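You operate a simulated robot arm through the tools that you are given. There is no shell and no other tool.

You run a simulated robot arm. Do the job below in one go: nothing can be reset, and whatever is moved stays where it is left.

JOB
Plug in the iron, press the yellow pack and set it under the block.
Fine: heat as on its label; iron on its rest, dial at off, block on the pad at the end. Set down upright: iron.

Only the result counts: the job must be done as asked and must still hold three seconds after the hand-in. Knocking over, shifting, dropping, spilling or breaking anything else fails it.

ROBOT AND FRAMES
A 7-joint arm with a two-finger parallel gripper, fixed in place. Base frame: the origin is on the floor under the middle of its stand, x ahead of it, y to its left, z up; the work surface is at about z = 780. Lengths are in mm, angles in degrees, forces in N, time in s.
With the tool pointing down near the work surface it reaches from about 460 to 920 mm from the base axis. Its first joint turns from -115.0 to 115.0 degrees. Payload 3.91 kg.
The tool frame sits at the grasp point between the pads (the TCP): z along the fingers, y along the line on which they close. The tips reach 30 mm beyond it. Largest opening 110 mm; finger width 20, thickness 10; the body of the gripper, 48 by 112 mm, starts 55 mm behind the TCP.
Orientation is told as [roll, pitch, yaw] about the base's x, y, z axes, in that order, counted from this pose: with the fingers straight down and closing along the base's y, the tool's x points along the base's -x, its y along +y and its z along -z.

CONTROLS
- The arm moves only by the tool step_arm. Its argument "commands" is a list of rows, each a list of 2 entries, a list of its own where there are three numbers: the shift along the base's x, y, z in mm, then the turn, a rotation vector about the base's x, y, z in degrees. In form: [[[x, y, z], [rx, ry, rz]], ...]. A call has 1 to 20 rows; each row shifts and turns the commanded pose from where the row before left it. "hand" is the gripper command, from -1 (shut) to 1 (fully open), values between in proportion, set as the call begins (left out, the last holds). A row lasts 0.2 s, in which the tool goes at most 50 mm and 8.6 degrees; a call with a longer step from one row to the next is refused whole, and so is a gripper value outside its range. Where a pose cannot be reached the arm comes as near as it can. A force on the tool above 40 N (or 10 N above the force at the start of the call, whichever is more), or a blocked arm, ends the call early, and 0.2 s more pass. The fingers move at their own pace (about 153 mm/s each) and stop on an object; they squeeze with about 27 N. The grip force told is the motor's: it shows also when the fingers shut on nothing. Time passes only in rows, and 0.2 s behind the last, so rows that do not move let the fingers close. It gives the time, the measured TCP pose, the force on the tool (base axes), the opening and the grip force at its end, in the units of the frame above (readings bear some noise), with the torque about the TCP (base axes, N m) and any sound that the robot's microphone picked up.
- Cameras (640 x 400 px; columns grow to the right, rows downward): "scene" is fixed at [397.6, -650.2, 1537.5]; the picture's right is [0.88, -0.48, 0.00], its down [-0.35, -0.64, -0.68] and it looks along [0.33, 0.60, -0.73] (base axes); focal length 288 px, centre (320, 200). "wrist" rides on the gripper at [72, 17, -103] in the tool frame; the picture's right is [-0.23, 0.97, 0.00], its down [-0.76, -0.18, -0.62] and it looks along [-0.61, -0.14, 0.78] (tool axes); focal length 222 px, centre (320, 200). There is no depth. A picture from a camera that has moved, and an enlarged one, comes with that camera's place and axes in the base frame and with its lens. The place of the scene camera against the robot may be out by one fixed shift of up to 12 mm in any direction.
- grab_frame(camera): a new picture of that camera. The clock stands still meanwhile.
- lift_body(by): slides the trunk up (or, below 0, down) by that many mm; the arm rides with it, the base frame stays. It gives what a move gives, with no picture.
- inspect(camera, box): a new picture of the part [left, top, right, bottom] of that camera's present view, enlarged. The clock stands still meanwhile.
- sign_off(): hands the job in; it is judged then, once.

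Places have to be worked out from the pictures, the camera data and where the tool is seen. Open the gripper and draw the arm clear of the work before you hand the job in, unless the task says otherwise.

The tools are called after "Call:" as a command line: name --argument value ..., lists and objects as JSON in quotes. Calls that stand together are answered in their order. step_arm: Moves the arm, as the interface text tells. Its arguments: {"type":"object","properties":{"commands":{"type":"array"},"hand":{"type":"number"}},"required":["commands"]} The other tools are called the same way: lift_body (by) moves the trunk up or down; grab_frame (camera) takes a picture; inspect (camera, box) takes an enlarged picture of a part of a camera's view; sign_off () hands the job in.

At the start:

```text
clock: 0.0
position: [520.6, 157.7, 1178.4]
tcp_rot: [0.0, 0.0, -0.1]
contact_force: [0.1, -0.2, 0.7]
ft_torque: [0.01, -0.01, 0.0]
opening: 110.1
finger_force: 0.1
trunk travel left (down, up): [-725.0, 265.0]
```

scene: 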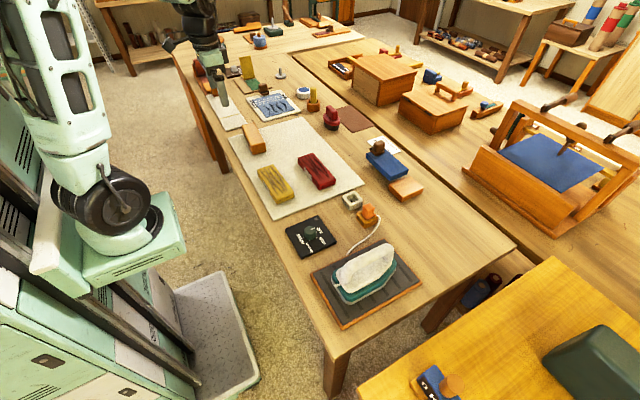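
wrist: 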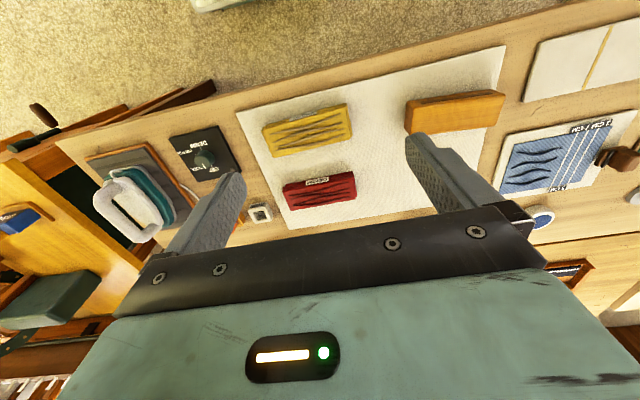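

The pictures show an iron on a rest, a dial panel, a plug and socket, a yellow and a red pack on a pad, and a wooden block. I will look closer at each region first.

Call:
inspect --camera "scene" --box '[270, 180, 430, 340]'

Call:
inspect --camera "scene" --box '[220, 110, 380, 220]'

Call:
inspect --camera "wrist" --box '[60, 80, 300, 240]'

Call:
inspect --camera "wrist" --box '[230, 70, 390, 220]'

Call:
inspect --camera "wrist" --box '[480, 20, 640, 220]'

Call:
inspect --camera "scene" --box '[190, 30, 350, 140]'

Call:
inspect --camera "scene" --box '[300, 90, 440, 210]'

```text
2.50 times, centred on (350, 260) of scene
camera zoom: at [397.6, -650.2, 1537.5], right [0.88, -0.48, 0.0], down [-0.35, -0.64, -0.68], along [0.33, 0.6, -0.73], focal length 721 px, centre (245, 50)
```

zoom: 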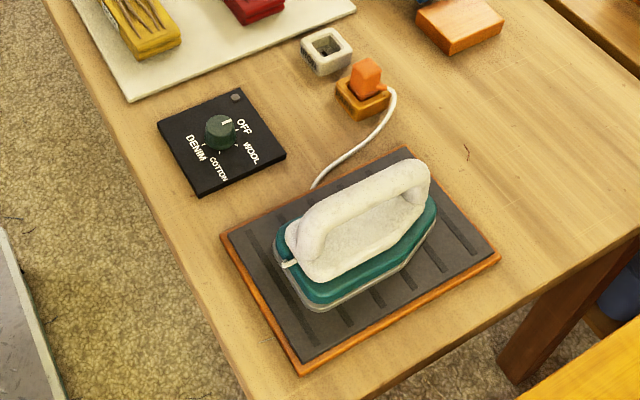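

```text
3.64 times, centred on (300, 165) of scene
camera zoom: at [397.6, -650.2, 1537.5], right [0.88, -0.48, 0.0], down [-0.35, -0.64, -0.68], along [0.33, 0.6, -0.73], focal length 1048 px, centre (393, 327)
```

zoom: 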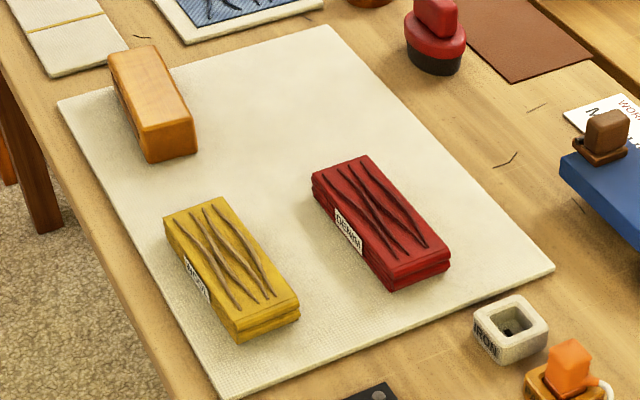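

```text
2.50 times, centred on (180, 160) of wrist
camera zoom: at [448.2, 174.1, 1283.5], right [0.23, 0.97, 0.0], down [0.76, -0.18, 0.62], along [0.61, -0.14, -0.78], focal length 555 px, centre (670, 300)
```

zoom: 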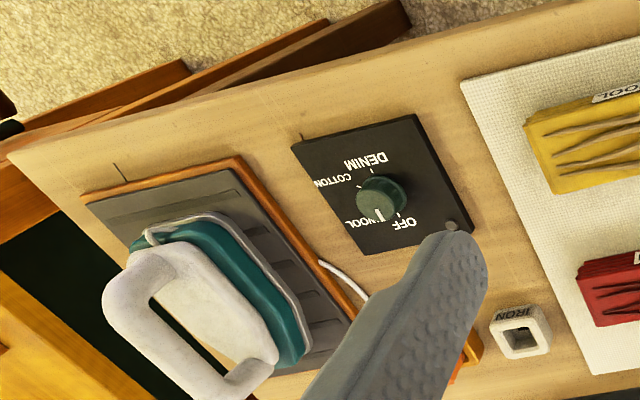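

```text
2.67 times, centred on (310, 145) of wrist
camera zoom: at [448.2, 174.1, 1283.5], right [0.23, 0.97, 0.0], down [0.76, -0.18, 0.62], along [0.61, -0.14, -0.78], focal length 592 px, centre (347, 347)
```

zoom: 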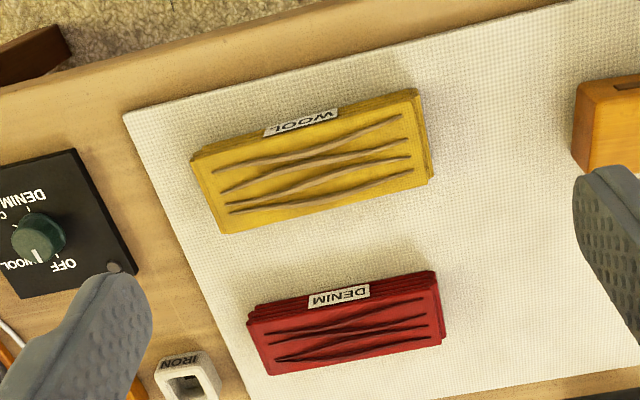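

```text
2.00 times, centred on (560, 120) of wrist
camera zoom: at [448.2, 174.1, 1283.5], right [0.23, 0.97, 0.0], down [0.76, -0.18, 0.62], along [0.61, -0.14, -0.78], focal length 444 px, centre (-160, 360)
```

zoom: 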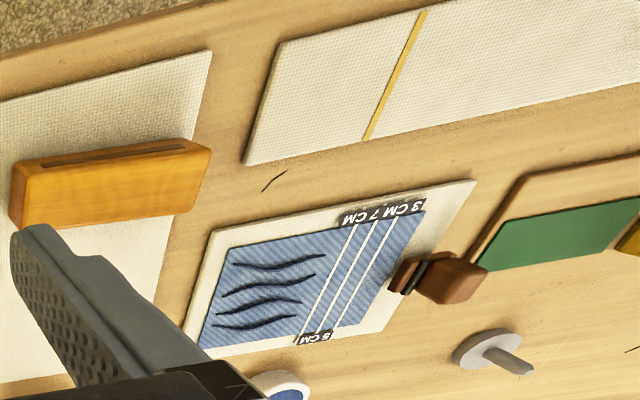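

```text
3.64 times, centred on (270, 85) of scene
camera zoom: at [397.6, -650.2, 1537.5], right [0.88, -0.48, 0.0], down [-0.35, -0.64, -0.68], along [0.33, 0.6, -0.73], focal length 1048 px, centre (502, 618)
```

zoom: 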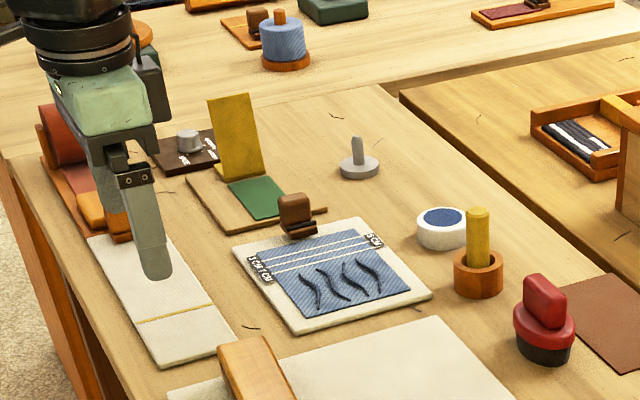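

```text
3.33 times, centred on (370, 150) of scene
camera zoom: at [397.6, -650.2, 1537.5], right [0.88, -0.48, 0.0], down [-0.35, -0.64, -0.68], along [0.33, 0.6, -0.73], focal length 961 px, centre (153, 367)
```

zoom: 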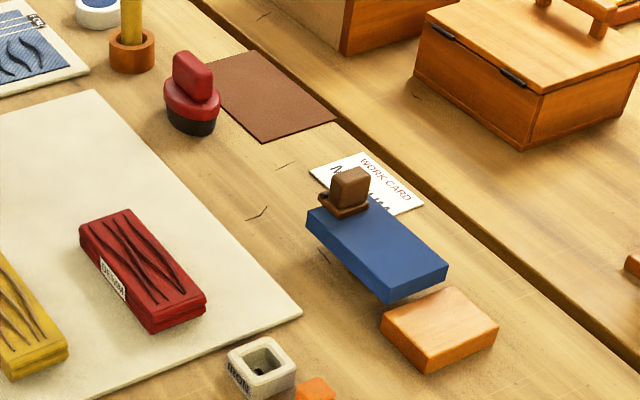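

The yellow pack is labelled WOOL and the dial has OFF/WOOL/COTTON/DENIM. I zoom further on the work card, dial, plug and socket before moving.

Call:
inspect --camera "scene" --box '[360, 125, 440, 175]'

Call:
inspect --camera "scene" --box '[280, 205, 345, 260]'

Call:
inspect --camera "scene" --box '[335, 180, 395, 230]'

Call:
inspect --camera "scene" --box '[305, 235, 425, 330]'

Call:
inspect --camera "wrist" --box '[165, 120, 245, 190]'

Call:
inspect --camera "wrist" --box '[240, 90, 370, 220]'

```text
8.00 times, centred on (400, 150) of scene
camera zoom: at [397.6, -650.2, 1537.5], right [0.88, -0.48, 0.0], down [-0.35, -0.64, -0.68], along [0.33, 0.6, -0.73], focal length 2306 px, centre (-320, 600)
```

zoom: 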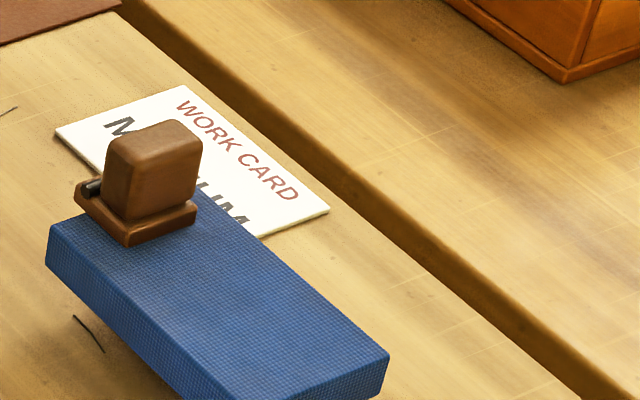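

```text
7.27 times, centred on (312, 232) of scene
camera zoom: at [397.6, -650.2, 1537.5], right [0.88, -0.48, 0.0], down [-0.35, -0.64, -0.68], along [0.33, 0.6, -0.73], focal length 2097 px, centre (374, -36)
```

zoom: 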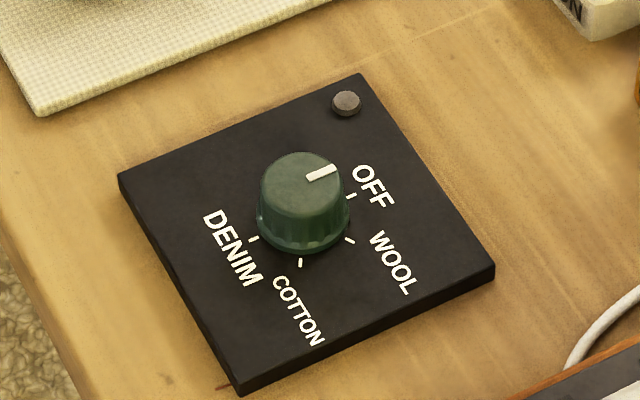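

```text
8.00 times, centred on (365, 205) of scene
camera zoom: at [397.6, -650.2, 1537.5], right [0.88, -0.48, 0.0], down [-0.35, -0.64, -0.68], along [0.33, 0.6, -0.73], focal length 2306 px, centre (-40, 160)
```

zoom: 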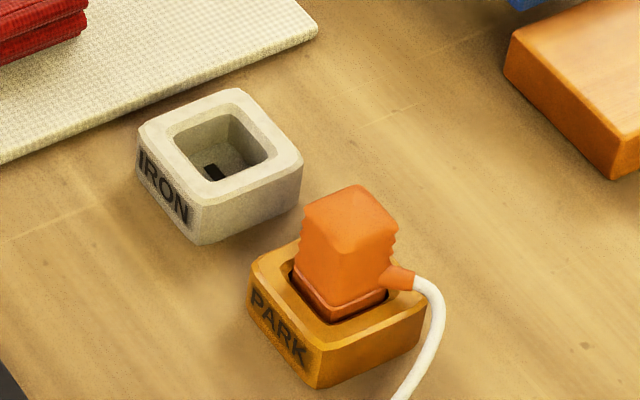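

```text
4.21 times, centred on (365, 282) of scene
camera zoom: at [397.6, -650.2, 1537.5], right [0.88, -0.48, 0.0], down [-0.35, -0.64, -0.68], along [0.33, 0.6, -0.73], focal length 1214 px, centre (130, -147)
```

zoom: 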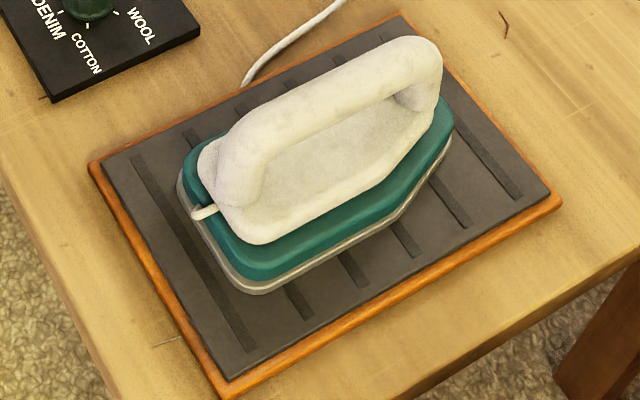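

```text
5.71 times, centred on (205, 155) of wrist
camera zoom: at [448.2, 174.1, 1283.5], right [0.23, 0.97, 0.0], down [0.76, -0.18, 0.62], along [0.61, -0.14, -0.78], focal length 1269 px, centre (977, 457)
```

zoom: 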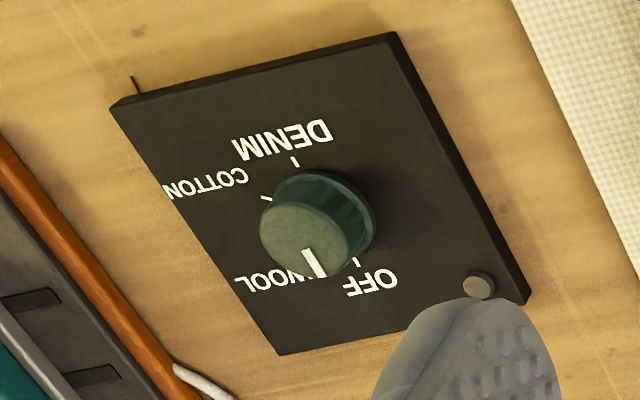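

```text
3.08 times, centred on (305, 155) of wrist
camera zoom: at [448.2, 174.1, 1283.5], right [0.23, 0.97, 0.0], down [0.76, -0.18, 0.62], along [0.61, -0.14, -0.78], focal length 684 px, centre (366, 338)
```

zoom: 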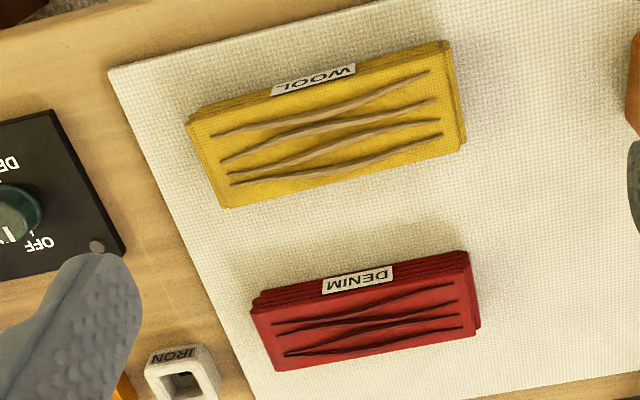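

The dial stands at OFF, the plug sits in the PARK holder at about (840,-176) and the IRON socket is at about (835,-92). I move the wrist camera to view both from above.

Call:
step_arm --commands '[[[15.5, -25.1, -18.1], [0, 0, 0]], [[15.5, -25.1, -18.1], [0, 0, 0]], [[15.5, -25.1, -18.1], [0, 0, 0]], [[15.5, -25.1, -18.1], [0, 0, 0]], [[15.5, -25.1, -18.1], [0, 0, 0]], [[15.5, -25.1, -18.1], [0, 0, 0]], [[15.5, -25.1, -18.1], [0, 0, 0]], [[15.5, -25.1, -18.1], [0, 0, 0]], [[15.5, -25.1, -18.1], [0, 0, 0]], [[15.5, -25.1, -18.1], [0, 0, 0]]]'

Call:
grab_frame --camera "wrist"

Call:
grab_frame --camera "scene"

```text
clock: 2.2
position: [675.5, -94.8, 998.9]
tcp_rot: [0.1, -0.1, 0.1]
contact_force: [-0.1, 0.2, -0.4]
ft_torque: [-0.04, -0.03, 0.0]
opening: 109.9
finger_force: 0.0
trunk travel left (down, up): [-725.0, 265.0]
```

```text
taken
camera wrist: at [603.6, -78.6, 1102.3], right [0.23, 0.97, 0.0], down [0.76, -0.18, 0.62], along [0.61, -0.14, -0.78], focal length 222 px, centre (320, 200)
```

wrist: 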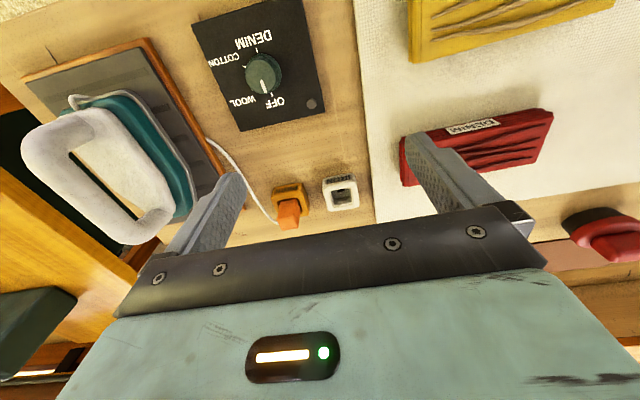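

```text
taken
```

scene: 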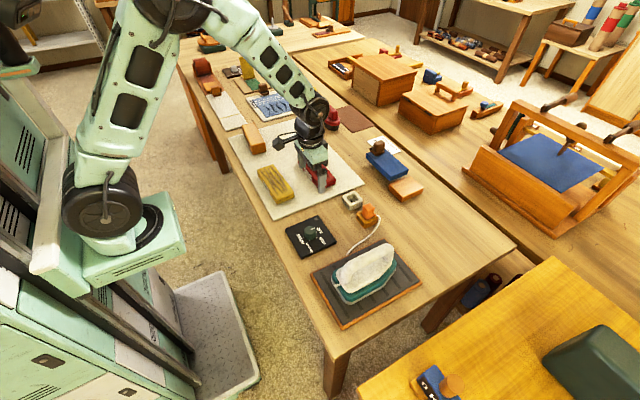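

The plug and socket are in view between the fingers. I enlarge the wrist view there to measure their orientation, and view the dial.

Call:
inspect --camera "wrist" --box '[255, 165, 375, 240]'

Call:
inspect --camera "wrist" --box '[190, 0, 330, 135]'

Call:
inspect --camera "wrist" --box '[0, 30, 240, 260]'

```text
5.33 times, centred on (315, 202) of wrist
camera zoom: at [603.6, -78.6, 1102.3], right [0.23, 0.97, 0.0], down [0.76, -0.18, 0.62], along [0.61, -0.14, -0.78], focal length 1185 px, centre (347, 187)
```

zoom: 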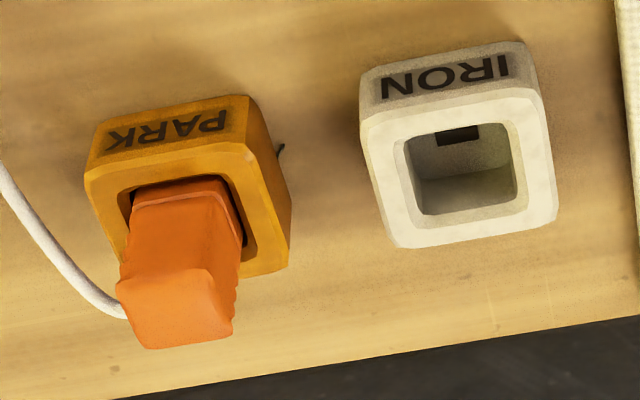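

```text
2.96 times, centred on (260, 68) of wrist
camera zoom: at [603.6, -78.6, 1102.3], right [0.23, 0.97, 0.0], down [0.76, -0.18, 0.62], along [0.61, -0.14, -0.78], focal length 658 px, centre (498, 593)
```

zoom: 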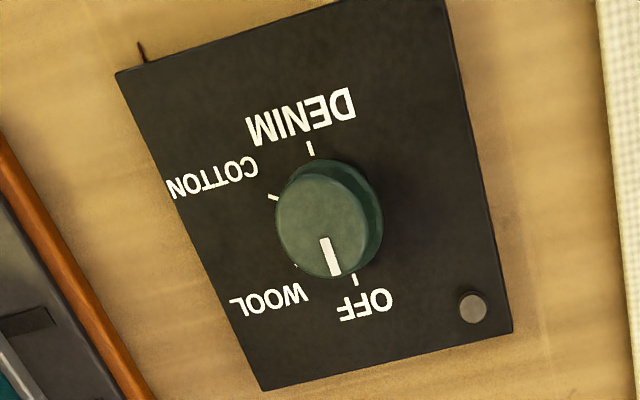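

```text
1.74 times, centred on (120, 145) of wrist
camera zoom: at [603.6, -78.6, 1102.3], right [0.23, 0.97, 0.0], down [0.76, -0.18, 0.62], along [0.61, -0.14, -0.78], focal length 386 px, centre (668, 296)
```

zoom: 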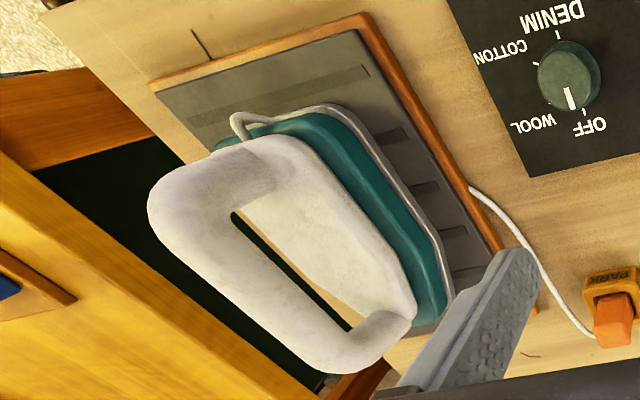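

The socket appears centred near (839,-95), aligned with the table, about 54 mm square. I move closer above the plug for a second viewpoint to triangulate heights and see where the cord leaves the plug.

Call:
step_arm --commands '[[[34, -18, -20], [0, 0, 0]], [[34, -18, -25], [0, 0, 0]], [[34, -18, -25], [0, 0, 0]], [[34.5, -18.2, -22], [0, 0, 0]]]'

Call:
grab_frame --camera "wrist"

Call:
inspect --camera "scene" --box '[320, 150, 420, 240]'

```text
clock: 3.2
position: [810.9, -166.4, 906.6]
tcp_rot: [0.1, 0.1, 0.0]
contact_force: [-0.4, 0.8, -0.2]
ft_torque: [-0.02, -0.03, -0.03]
opening: 110.1
finger_force: 0.2
trunk travel left (down, up): [-725.0, 265.0]
```

```text
taken
camera wrist: at [739.0, -150.1, 1011.5], right [0.23, 0.97, 0.0], down [0.76, -0.18, 0.62], along [0.61, -0.14, -0.78], focal length 222 px, centre (320, 200)
```

wrist: 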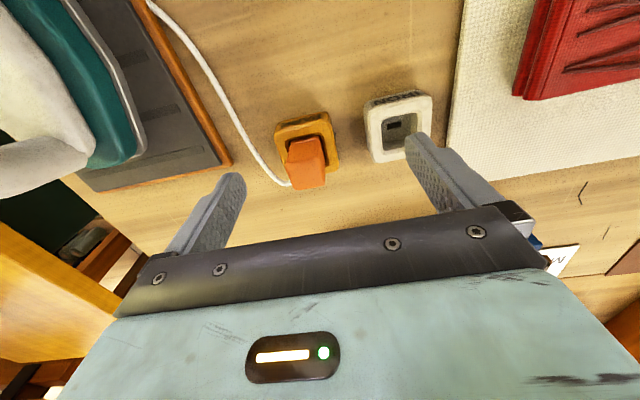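

```text
4.44 times, centred on (370, 195) of scene
camera zoom: at [397.6, -650.2, 1537.5], right [0.88, -0.48, 0.0], down [-0.35, -0.64, -0.68], along [0.33, 0.6, -0.73], focal length 1281 px, centre (98, 222)
```

zoom: 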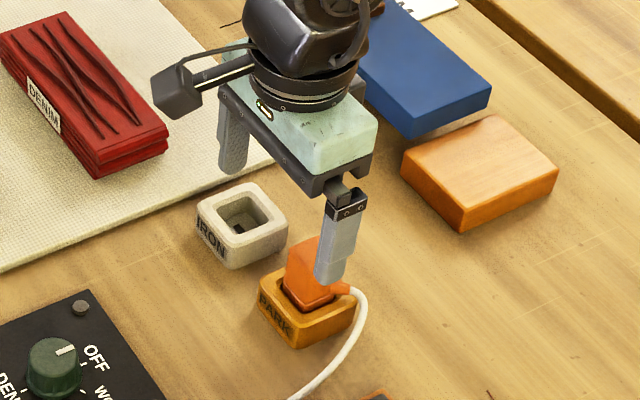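

Call:
inspect --camera "wrist" --box '[260, 75, 440, 200]'

Call:
inspect --camera "wrist" --box '[265, 100, 350, 195]'

```text
3.20 times, centred on (350, 138) of wrist
camera zoom: at [739.0, -150.1, 1011.5], right [0.23, 0.97, 0.0], down [0.76, -0.18, 0.62], along [0.61, -0.14, -0.78], focal length 711 px, centre (224, 400)
```

zoom: 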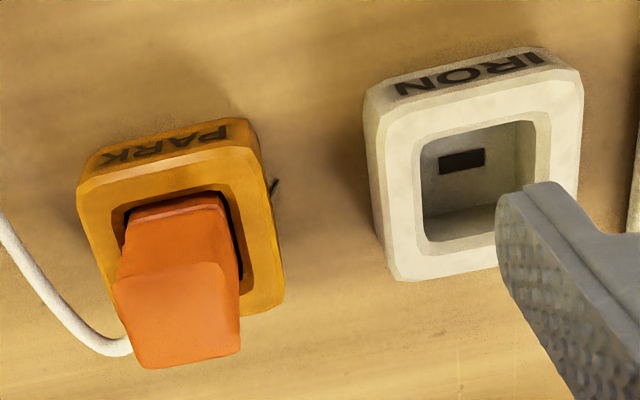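

```text
4.21 times, centred on (308, 148) of wrist
camera zoom: at [739.0, -150.1, 1011.5], right [0.23, 0.97, 0.0], down [0.76, -0.18, 0.62], along [0.61, -0.14, -0.78], focal length 935 px, centre (373, 421)
```

zoom: 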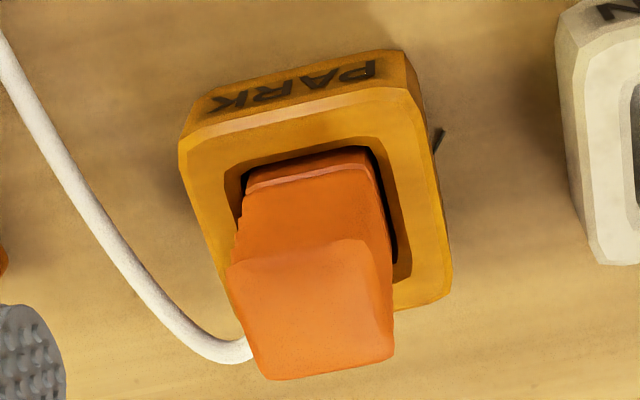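

The views triangulate the plug top to about (838,-186,845), 29 mm square, with the cord leaving on its -y side, and the socket centre to (838.5,-95), top at z≈805. I turn the gripper 90° so the fingers close along x, clear of the cord, staying above everything.

Call:
step_arm --commands '[[[2.45, -1.78, 2.13], [0, 0, 8.18]], [[2.45, -1.78, 2.13], [0, 0, 8.18]], [[2.45, -1.78, 2.13], [0, 0, 8.18]], [[2.45, -1.78, 2.13], [0, 0, 8.18]], [[2.45, -1.78, 2.13], [0, 0, 8.18]], [[2.45, -1.78, 2.13], [0, 0, 8.18]], [[2.45, -1.78, 2.13], [0, 0, 8.18]], [[2.45, -1.78, 2.13], [0, 0, 8.18]], [[2.45, -1.78, 2.13], [0, 0, 8.18]], [[2.45, -1.78, 2.13], [0, 0, 8.18]], [[2.45, -1.78, 2.13], [0, 0, 8.18]]]' --hand 0.2

Call:
grab_frame --camera "wrist"

Call:
inspect --camera "scene" --box '[310, 140, 430, 230]'

```text
clock: 5.6
position: [837.8, -185.1, 928.9]
tcp_rot: [0.0, 0.1, 90.2]
contact_force: [0.2, -0.1, -0.4]
ft_torque: [0.03, 0.02, 0.0]
opening: 66.0
finger_force: 0.1
trunk travel left (down, up): [-725.0, 265.0]
```

```text
taken
camera wrist: at [822.8, -258.2, 1033.4], right [-0.97, 0.22, 0.0], down [0.18, 0.76, 0.62], along [0.14, 0.61, -0.78], focal length 222 px, centre (320, 200)
```

wrist: 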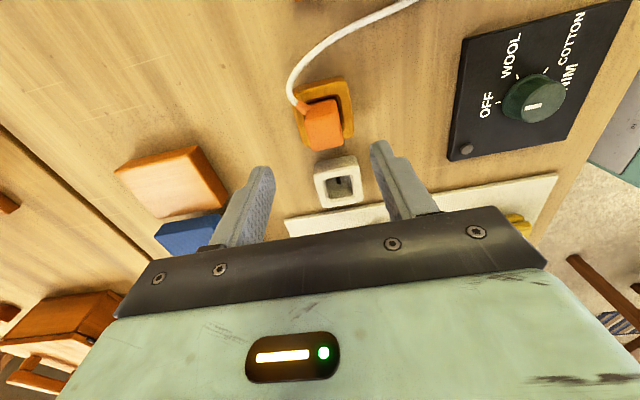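

```text
4.44 times, centred on (370, 185) of scene
camera zoom: at [397.6, -650.2, 1537.5], right [0.88, -0.48, 0.0], down [-0.35, -0.64, -0.68], along [0.33, 0.6, -0.73], focal length 1281 px, centre (98, 267)
```

zoom: 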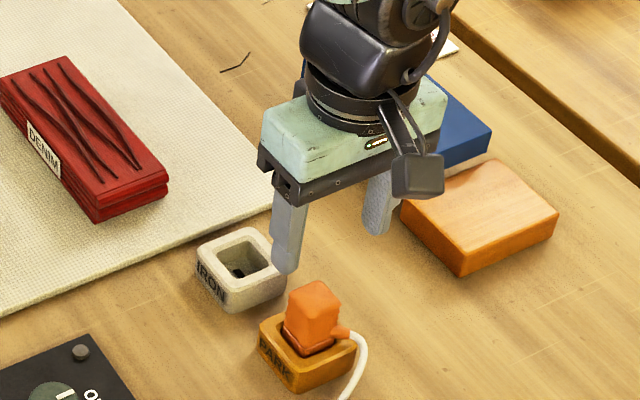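

The wrist shows the plug and socket from the cord side. I enlarge it to check plug centre and cord stub.

Call:
inspect --camera "wrist" --box '[270, 65, 390, 215]'

Call:
inspect --camera "wrist" --box '[440, 0, 640, 165]'

```text
2.67 times, centred on (330, 140) of wrist
camera zoom: at [822.8, -258.2, 1033.4], right [-0.97, 0.22, 0.0], down [0.18, 0.76, 0.62], along [0.14, 0.61, -0.78], focal length 592 px, centre (293, 360)
```

zoom: 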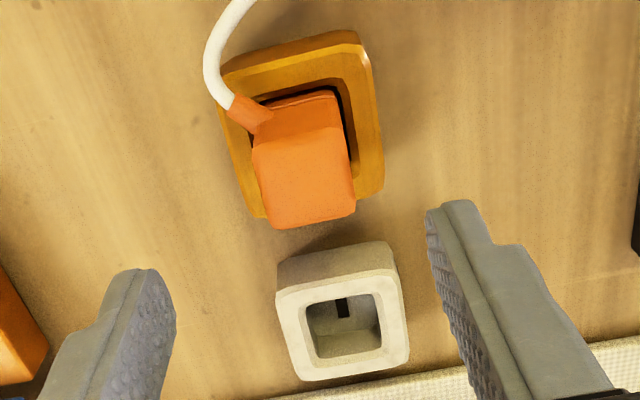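

```text
2.42 times, centred on (540, 82) of wrist
camera zoom: at [822.8, -258.2, 1033.4], right [-0.97, 0.22, 0.0], down [0.18, 0.76, 0.62], along [0.14, 0.61, -0.78], focal length 538 px, centre (-213, 485)
```

zoom: 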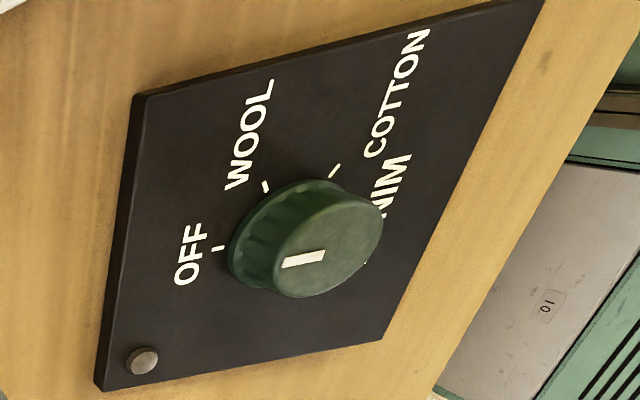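

The cord stub leaves at the +x/-y corner, so I grip 2 mm toward +y of the plug centre. I descend to z≈842 (finger tips just above the holder rim).

Call:
step_arm --commands '[[[-0.4, 1.0, -25], [0, 0, 0]], [[-0.4, 0.6, -25], [0, 0, 0]], [[0, 0, -15], [0, 0, 0]], [[0, 0, -12], [0, 0, 0]], [[0, 0, -9.5], [0, 0, 0]], [[0, 0, 0], [0, 0, 0]]]'

Call:
grab_frame --camera "wrist"

Call:
inspect --camera "scene" --box '[330, 170, 410, 230]'

```text
clock: 7.0
position: [837.1, -183.4, 841.3]
tcp_rot: [0.0, 0.0, 90.0]
contact_force: [-0.2, -0.1, 0.6]
ft_torque: [-0.04, 0.0, 0.01]
opening: 65.7
finger_force: 0.1
trunk travel left (down, up): [-725.0, 265.0]
```

```text
taken
camera wrist: at [821.1, -256.7, 946.1], right [-0.97, 0.23, 0.0], down [0.18, 0.76, 0.62], along [0.14, 0.61, -0.78], focal length 222 px, centre (320, 200)
```

wrist: 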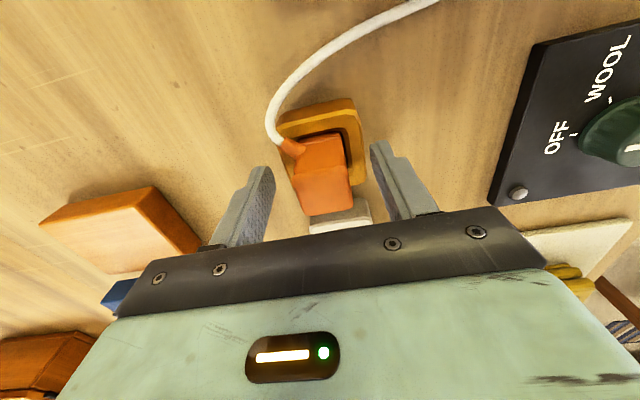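

```text
6.67 times, centred on (370, 200) of scene
camera zoom: at [397.6, -650.2, 1537.5], right [0.88, -0.48, 0.0], down [-0.35, -0.64, -0.68], along [0.33, 0.6, -0.73], focal length 1922 px, centre (-13, 200)
```

zoom: 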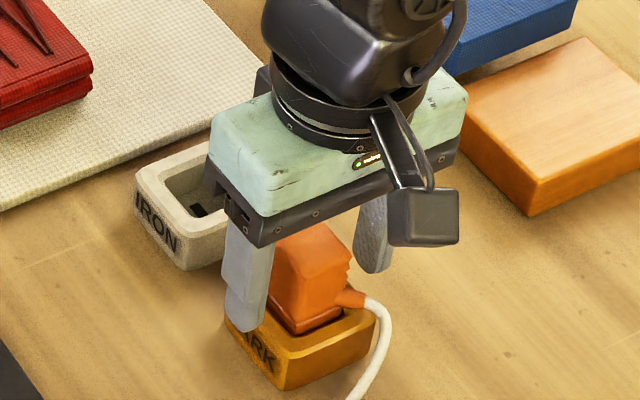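

The fingers straddle the plug cleanly with no contact. I close the gripper on it.

Call:
step_arm --commands '[[[0, 0, 0], [0, 0, 0]], [[0, 0, 0], [0, 0, 0]], [[0, 0, 0], [0, 0, 0]]]' --hand -1

Call:
grab_frame --camera "wrist"

```text
clock: 7.8
position: [837.3, -184.5, 841.9]
tcp_rot: [0.0, 0.0, 90.0]
contact_force: [-7.1, 0.1, 1.2]
ft_torque: [0.01, 0.25, 0.03]
opening: 29.6
finger_force: 26.9
trunk travel left (down, up): [-725.0, 265.0]
```

```text
taken
camera wrist: at [820.5, -256.7, 946.1], right [-0.97, 0.23, 0.0], down [0.18, 0.76, 0.62], along [0.14, 0.61, -0.78], focal length 222 px, centre (320, 200)
```

wrist: 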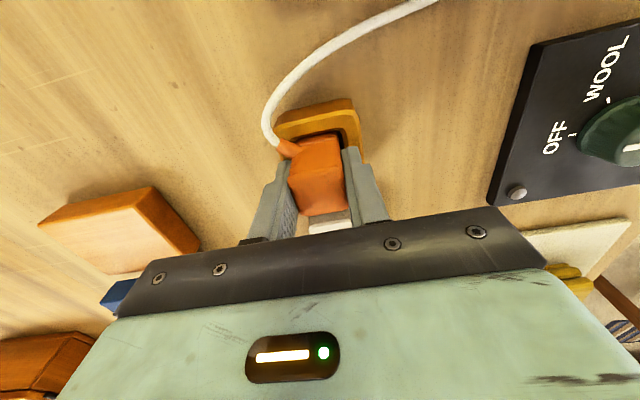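

Grip is firm at 29.6 mm with a small side force. I lift the plug straight up out of the holder.

Call:
step_arm --commands '[[[0, 0, 4], [0, 0, 0]], [[0, 0, 6], [0, 0, 0]], [[0, 0, 8], [0, 0, 0]], [[0, 0, 10], [0, 0, 0]], [[0, 0, 12], [0, 0, 0]], [[0, 0, 12], [0, 0, 0]]]'

Call:
grab_frame --camera "wrist"

Call:
inspect --camera "scene" --box '[330, 150, 410, 230]'

```text
clock: 9.2
position: [838.0, -184.5, 894.1]
tcp_rot: [-0.1, 0.0, 90.0]
contact_force: [-0.2, -0.7, -0.7]
ft_torque: [0.0, -0.03, 0.0]
opening: 29.6
finger_force: 26.7
trunk travel left (down, up): [-725.0, 265.0]
```

```text
taken
camera wrist: at [822.2, -257.2, 999.5], right [-0.97, 0.23, 0.0], down [0.18, 0.76, 0.62], along [0.14, 0.61, -0.78], focal length 222 px, centre (320, 200)
```

wrist: 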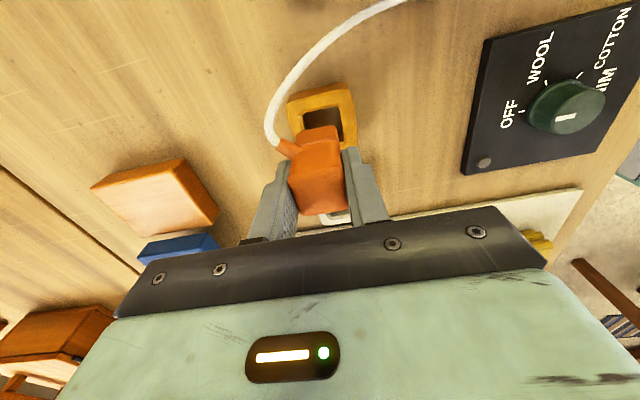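

```text
5.00 times, centred on (370, 190) of scene
camera zoom: at [397.6, -650.2, 1537.5], right [0.88, -0.48, 0.0], down [-0.35, -0.64, -0.68], along [0.33, 0.6, -0.73], focal length 1442 px, centre (70, 250)
```

zoom: 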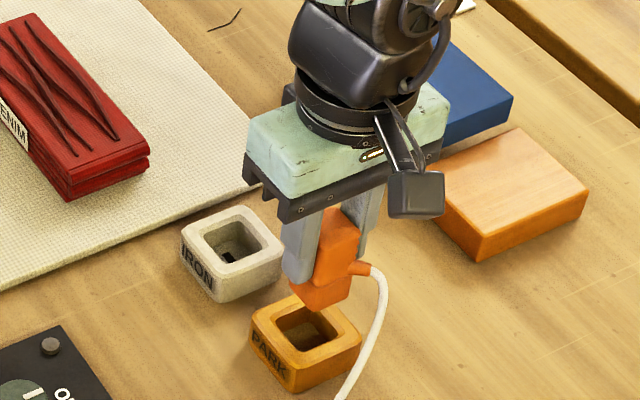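

The plug is free and hangs straight. I record how the PARK hole sits in the wrist view now, so that I can match the IRON hole to the same place after shifting +90.5 in y.

Call:
inspect --camera "wrist" --box '[265, 70, 385, 220]'

Call:
step_arm --commands '[[[0, 15, 2], [0, 0, 0]], [[0, 25, 0], [0, 0, 0]], [[0, 25, 0], [0, 0, 0]], [[0, 15, -2], [0, 0, 0]], [[0, 10.5, 0], [0, 0, 0]], [[0, 0, 0], [0, 0, 0]]]'

Call:
inspect --camera "wrist" --box '[265, 70, 385, 220]'

Call:
inspect --camera "scene" --box '[320, 140, 400, 220]'

```text
2.67 times, centred on (325, 145) of wrist
camera zoom: at [822.2, -257.2, 999.5], right [-0.97, 0.23, 0.0], down [0.18, 0.76, 0.62], along [0.14, 0.61, -0.78], focal length 592 px, centre (307, 347)
```

zoom: 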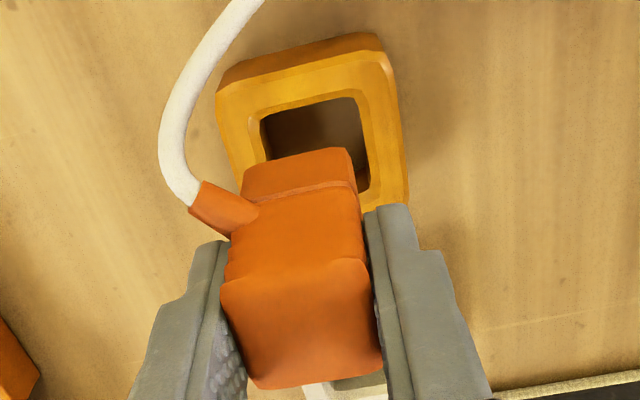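

```text
clock: 10.6
position: [838.1, -94.1, 895.0]
tcp_rot: [0.0, 0.0, 90.0]
contact_force: [-0.5, 0.1, -0.2]
ft_torque: [0.02, 0.0, -0.01]
opening: 29.8
finger_force: 27.3
trunk travel left (down, up): [-725.0, 265.0]
```

```text
2.67 times, centred on (325, 145) of wrist
camera zoom: at [821.9, -166.9, 998.4], right [-0.97, 0.23, 0.0], down [0.18, 0.76, 0.62], along [0.14, 0.61, -0.78], focal length 592 px, centre (307, 347)
```

zoom: 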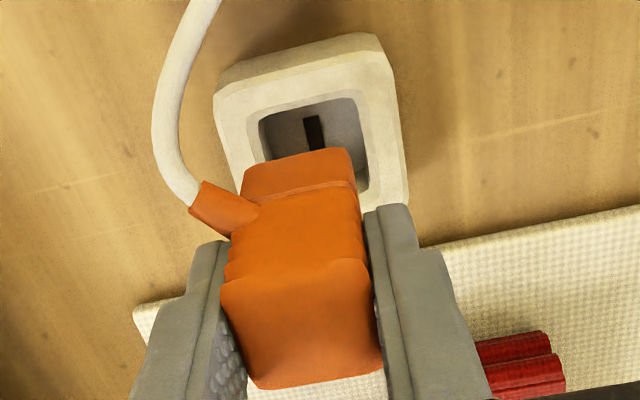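

```text
5.00 times, centred on (360, 180) of scene
camera zoom: at [397.6, -650.2, 1537.5], right [0.88, -0.48, 0.0], down [-0.35, -0.64, -0.68], along [0.33, 0.6, -0.73], focal length 1442 px, centre (120, 300)
```

zoom: 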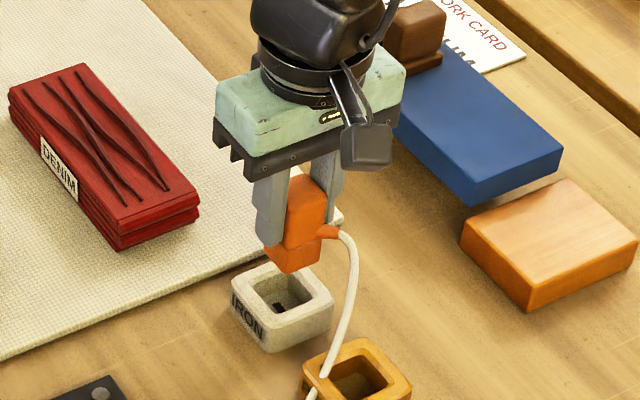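

The IRON hole now sits in the same image place as the PARK hole did, within about 1 mm. I correct x by -0.6 and lower the plug into the socket gently.

Call:
step_arm --commands '[[[-0.6, 0, -8], [0, 0, 0]], [[0, 0, -8], [0, 0, 0]], [[0, 0, -7], [0, 0, 0]], [[0, 0, -6], [0, 0, 0]], [[0, 0, -6], [0, 0, 0]], [[0, 0, -5], [0, 0, 0]], [[0, 0, 0], [0, 0, 0]]]'

Call:
inspect --camera "wrist" --box '[265, 70, 385, 220]'

Call:
inspect --camera "scene" --box '[320, 140, 400, 220]'

```text
clock: 12.2
position: [837.9, -93.7, 856.2]
tcp_rot: [-0.1, 0.0, 90.1]
contact_force: [-13.0, -0.2, 22.7]
ft_torque: [0.0, 0.38, -0.02]
opening: 29.7
finger_force: 27.0
trunk travel left (down, up): [-725.0, 265.0]
```

```text
2.67 times, centred on (325, 145) of wrist
camera zoom: at [821.6, -166.6, 960.9], right [-0.97, 0.23, 0.0], down [0.18, 0.76, 0.62], along [0.14, 0.61, -0.78], focal length 592 px, centre (307, 347)
```

zoom: 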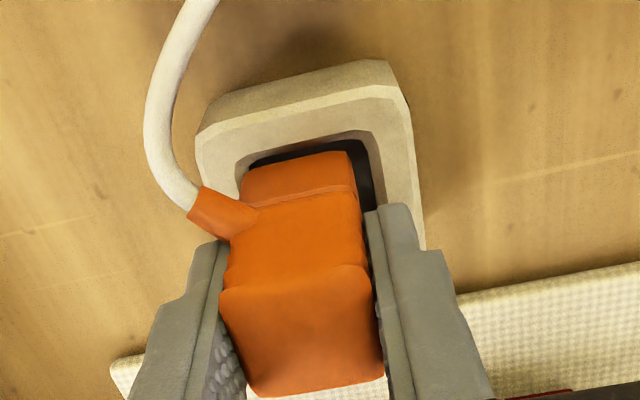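

```text
5.00 times, centred on (360, 180) of scene
camera zoom: at [397.6, -650.2, 1537.5], right [0.88, -0.48, 0.0], down [-0.35, -0.64, -0.68], along [0.33, 0.6, -0.73], focal length 1442 px, centre (120, 300)
```

zoom: 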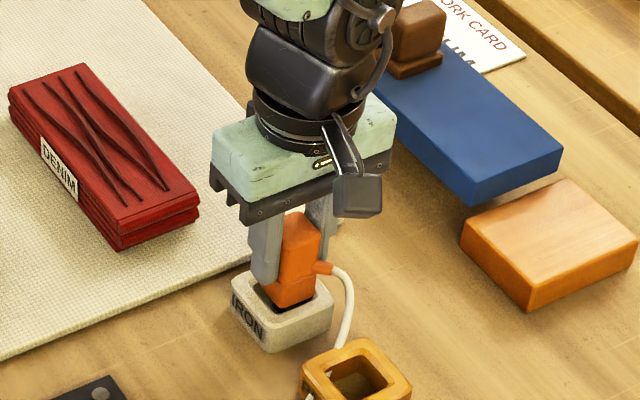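

The plug has entered the hole but presses on its +x wall (Fx -13, gap visible on the -x side). I ease it 2 mm toward -x and read the forces before going lower.

Call:
step_arm --commands '[[[0, 0, 2], [0, 0, 0]], [[-1, 0, 0], [0, 0, 0]], [[-1, 0, 0], [0, 0, 0]], [[0, 0, -2], [0, 0, 0]], [[0, 0, 0], [0, 0, 0]]]'

Call:
inspect --camera "wrist" --box '[265, 70, 385, 220]'

```text
clock: 13.4
position: [836.4, -92.3, 854.0]
tcp_rot: [0.0, 0.0, 90.0]
contact_force: [0.1, -0.6, -0.7]
ft_torque: [0.02, 0.0, 0.05]
opening: 29.7
finger_force: 27.2
trunk travel left (down, up): [-725.0, 265.0]
```

```text
2.67 times, centred on (325, 145) of wrist
camera zoom: at [819.8, -166.8, 958.6], right [-0.97, 0.23, 0.0], down [0.18, 0.76, 0.62], along [0.14, 0.61, -0.78], focal length 592 px, centre (307, 347)
```

zoom: 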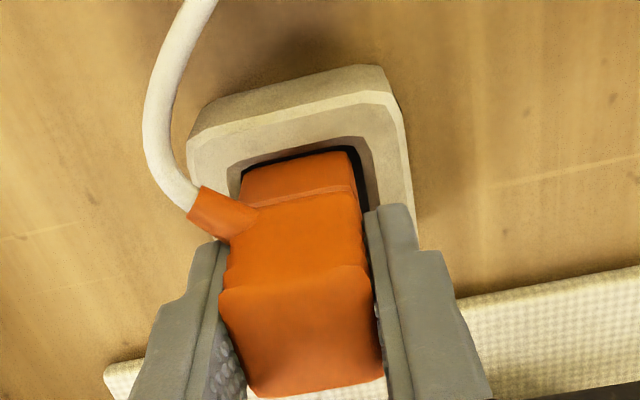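

Forces are zero and the gap is even; the plug is free in the hole. I push it down to the seated height.

Call:
step_arm --commands '[[[0, 0, -3], [0, 0, 0]], [[0, 0, -3], [0, 0, 0]], [[0, 0, -3], [0, 0, 0]], [[0, 0, -3], [0, 0, 0]], [[0, 0, 0], [0, 0, 0]]]'

Call:
inspect --camera "wrist" --box '[265, 70, 385, 220]'

Call:
inspect --camera "scene" --box '[280, 140, 400, 260]'

```text
clock: 14.6
position: [836.8, -93.2, 841.1]
tcp_rot: [0.0, 0.0, 89.9]
contact_force: [0.0, 0.1, -0.9]
ft_torque: [0.02, 0.01, 0.04]
opening: 29.7
finger_force: 26.4
trunk travel left (down, up): [-725.0, 265.0]
```

```text
2.67 times, centred on (325, 145) of wrist
camera zoom: at [819.6, -165.9, 946.8], right [-0.97, 0.23, 0.0], down [0.18, 0.76, 0.62], along [0.14, 0.61, -0.78], focal length 592 px, centre (307, 347)
```

zoom: 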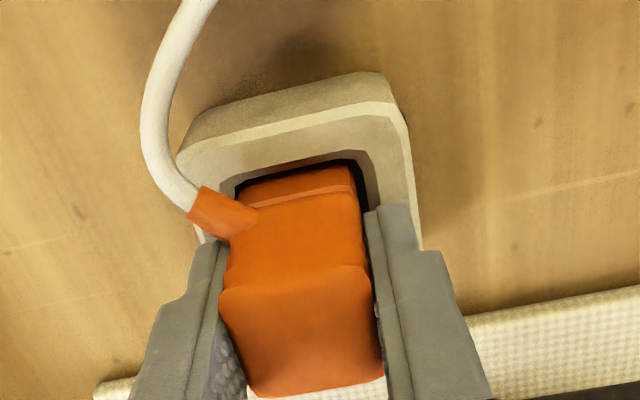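

```text
3.33 times, centred on (340, 200) of scene
camera zoom: at [397.6, -650.2, 1537.5], right [0.88, -0.48, 0.0], down [-0.35, -0.64, -0.68], along [0.33, 0.6, -0.73], focal length 961 px, centre (253, 200)
```

zoom: 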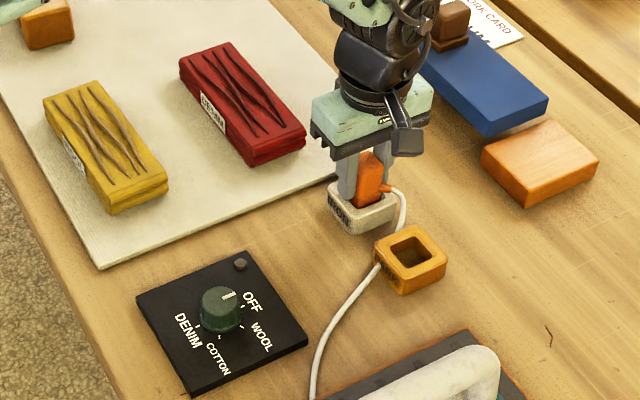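

No bottom contact yet at 841; I push down a few mm more in small steps to make sure it seats.

Call:
step_arm --commands '[[[0, 0, -1], [0, 0, 0]], [[0, 0, -1], [0, 0, 0]], [[0, 0, -1], [0, 0, 0]], [[0, 0, 0], [0, 0, 0]]]'

```text
clock: 15.6
position: [835.5, -91.9, 839.8]
tcp_rot: [0.1, -0.1, 90.0]
contact_force: [0.5, 0.1, 0.0]
ft_torque: [0.02, 0.0, -0.01]
opening: 29.7
finger_force: 26.8
trunk travel left (down, up): [-725.0, 265.0]
```

Still free. I continue down in small steps, watching the force.

Call:
step_arm --commands '[[[0, 0, -1], [0, 0, 0]], [[0, 0, -1], [0, 0, 0]], [[0, 0, -1], [0, 0, 0]], [[0, 0, 0], [0, 0, 0]]]'

Call:
inspect --camera "wrist" --box '[265, 70, 385, 220]'

Call:
inspect --camera "scene" --box '[330, 165, 400, 225]'

```text
clock: 16.6
position: [836.2, -92.5, 839.3]
tcp_rot: [-0.3, 0.0, 90.0]
contact_force: [-6.1, -1.3, 22.1]
ft_torque: [-0.05, 0.36, -0.02]
opening: 29.3
finger_force: 26.8
trunk travel left (down, up): [-725.0, 265.0]
```

```text
2.67 times, centred on (325, 145) of wrist
camera zoom: at [819.0, -165.9, 943.1], right [-0.97, 0.23, 0.0], down [0.18, 0.76, 0.62], along [0.14, 0.61, -0.78], focal length 592 px, centre (307, 347)
```

zoom: 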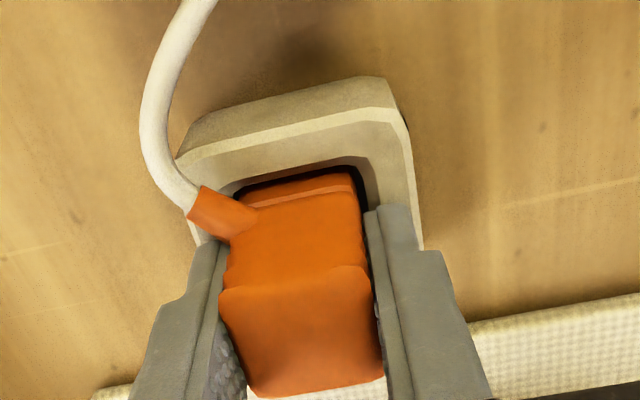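

```text
6.67 times, centred on (365, 195) of scene
camera zoom: at [397.6, -650.2, 1537.5], right [0.88, -0.48, 0.0], down [-0.35, -0.64, -0.68], along [0.33, 0.6, -0.73], focal length 1922 px, centre (20, 233)
```

zoom: 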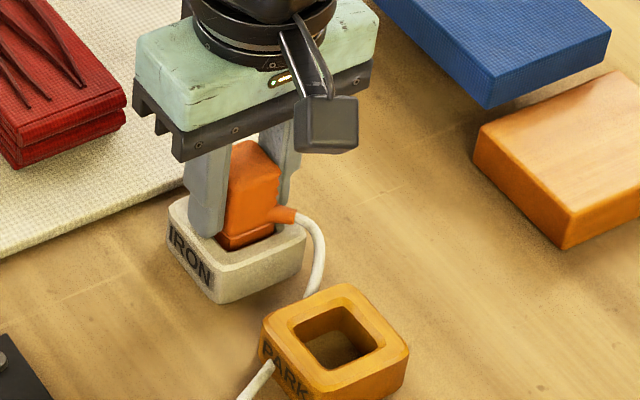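

A 22 N reaction shows the plug is bottoming out. I press one more millimetre and then release to see how it sits.

Call:
step_arm --commands '[[[0, 0, -0.8], [0, 0, 0]], [[0, 0, 0], [0, 0, 0]]]'

Call:
inspect --camera "scene" --box '[280, 165, 400, 265]'

```text
clock: 17.2
position: [834.9, -92.2, 837.8]
tcp_rot: [-0.3, -0.1, 89.9]
contact_force: [-4.6, -0.2, 34.3]
ft_torque: [-0.03, 0.61, -0.01]
opening: 29.6
finger_force: 27.1
trunk travel left (down, up): [-725.0, 265.0]
```

```text
4.00 times, centred on (340, 215) of scene
camera zoom: at [397.6, -650.2, 1537.5], right [0.88, -0.48, 0.0], down [-0.35, -0.64, -0.68], along [0.33, 0.6, -0.73], focal length 1153 px, centre (240, 140)
```

zoom: 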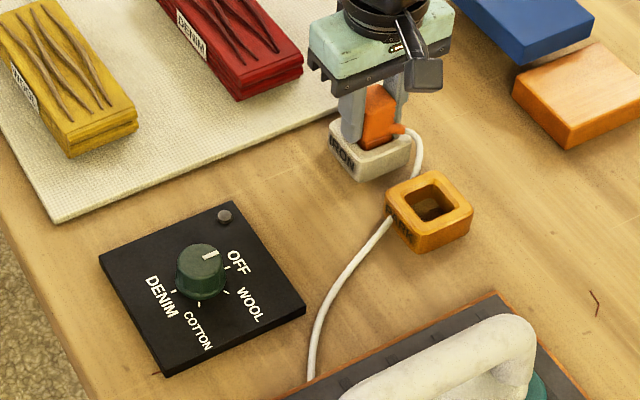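

I release the plug, opening moderately, then rise to look at it.

Call:
step_arm --commands '[[[0, 0, 0.8], [0, 0, 0]], [[0, 0, 0], [0, 0, 0]]]' --hand 0.1

Call:
step_arm --commands '[[[0, 0, 10], [0, 0, 0]], [[0, 0, 20], [0, 0, 0]], [[0, 0, 30], [0, 0, 0]], [[0, 0, 30], [0, 0, 0]]]'

Call:
grab_frame --camera "wrist"

Call:
inspect --camera "scene" --box '[330, 165, 400, 225]'

```text
clock: 17.8
position: [840.5, -92.4, 839.2]
tcp_rot: [-0.5, 0.0, 90.0]
contact_force: [23.2, 1.7, 22.1]
ft_torque: [-0.1, -0.03, 0.1]
opening: 49.0
finger_force: 0.0
trunk travel left (down, up): [-725.0, 265.0]
```

```text
clock: 18.8
position: [836.5, -92.0, 927.2]
tcp_rot: [0.1, 0.0, 90.0]
contact_force: [-0.3, -0.9, -1.1]
ft_torque: [0.01, 0.03, 0.0]
opening: 60.6
finger_force: 0.1
trunk travel left (down, up): [-725.0, 265.0]
```

```text
taken
camera wrist: at [820.5, -166.0, 1030.9], right [-0.97, 0.23, 0.0], down [0.18, 0.76, 0.62], along [0.14, 0.61, -0.78], focal length 222 px, centre (320, 200)
```

wrist: 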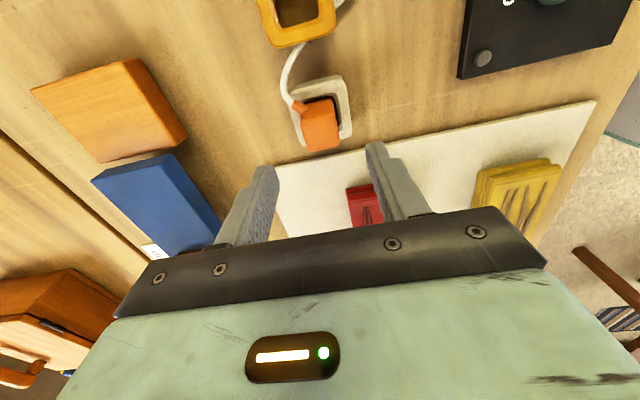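

```text
6.67 times, centred on (365, 195) of scene
camera zoom: at [397.6, -650.2, 1537.5], right [0.88, -0.48, 0.0], down [-0.35, -0.64, -0.68], along [0.33, 0.6, -0.73], focal length 1922 px, centre (20, 233)
```

zoom: 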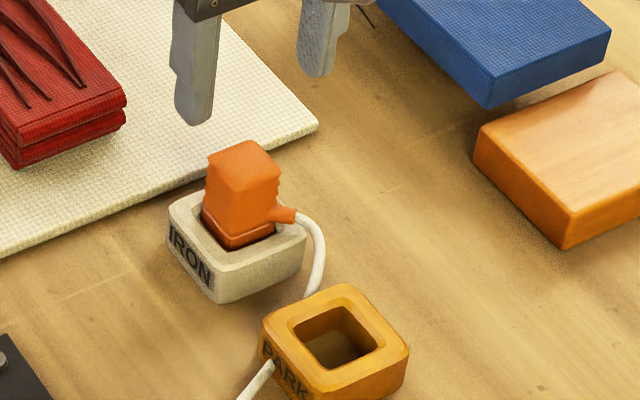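

The plug sits in the IRON socket about as deep as it did in PARK, and the socket did not move. To be sure it is fully home, I close the fingers and press gently on its top.

Call:
step_arm --commands '[[[0.5, -1.5, -15], [0, 0, 0]], [[0, 0, -15], [0, 0, 0]], [[0, 0, -10], [0, 0, 0]], [[0, 0, -6], [0, 0, 0]], [[0, 0, -2], [0, 0, 0]], [[0, 0, -2], [0, 0, 0]], [[0, 0, -1.5], [0, 0, 0]], [[0, 0, -1.5], [0, 0, 0]], [[0, 0, -1], [0, 0, 0]], [[0, 0, -1], [0, 0, 0]]]' --hand -1

```text
clock: 20.5
position: [839.7, -94.8, 880.5]
tcp_rot: [-0.5, 0.0, 90.0]
contact_force: [-7.3, -1.9, 21.2]
ft_torque: [-0.02, 0.31, 0.05]
opening: 0.1
finger_force: 27.5
trunk travel left (down, up): [-725.0, 265.0]
stopped in row 8: the force on the tool passed its limit at 43 N (the readings are from after the stop); the commanded pose is now the measured one
```

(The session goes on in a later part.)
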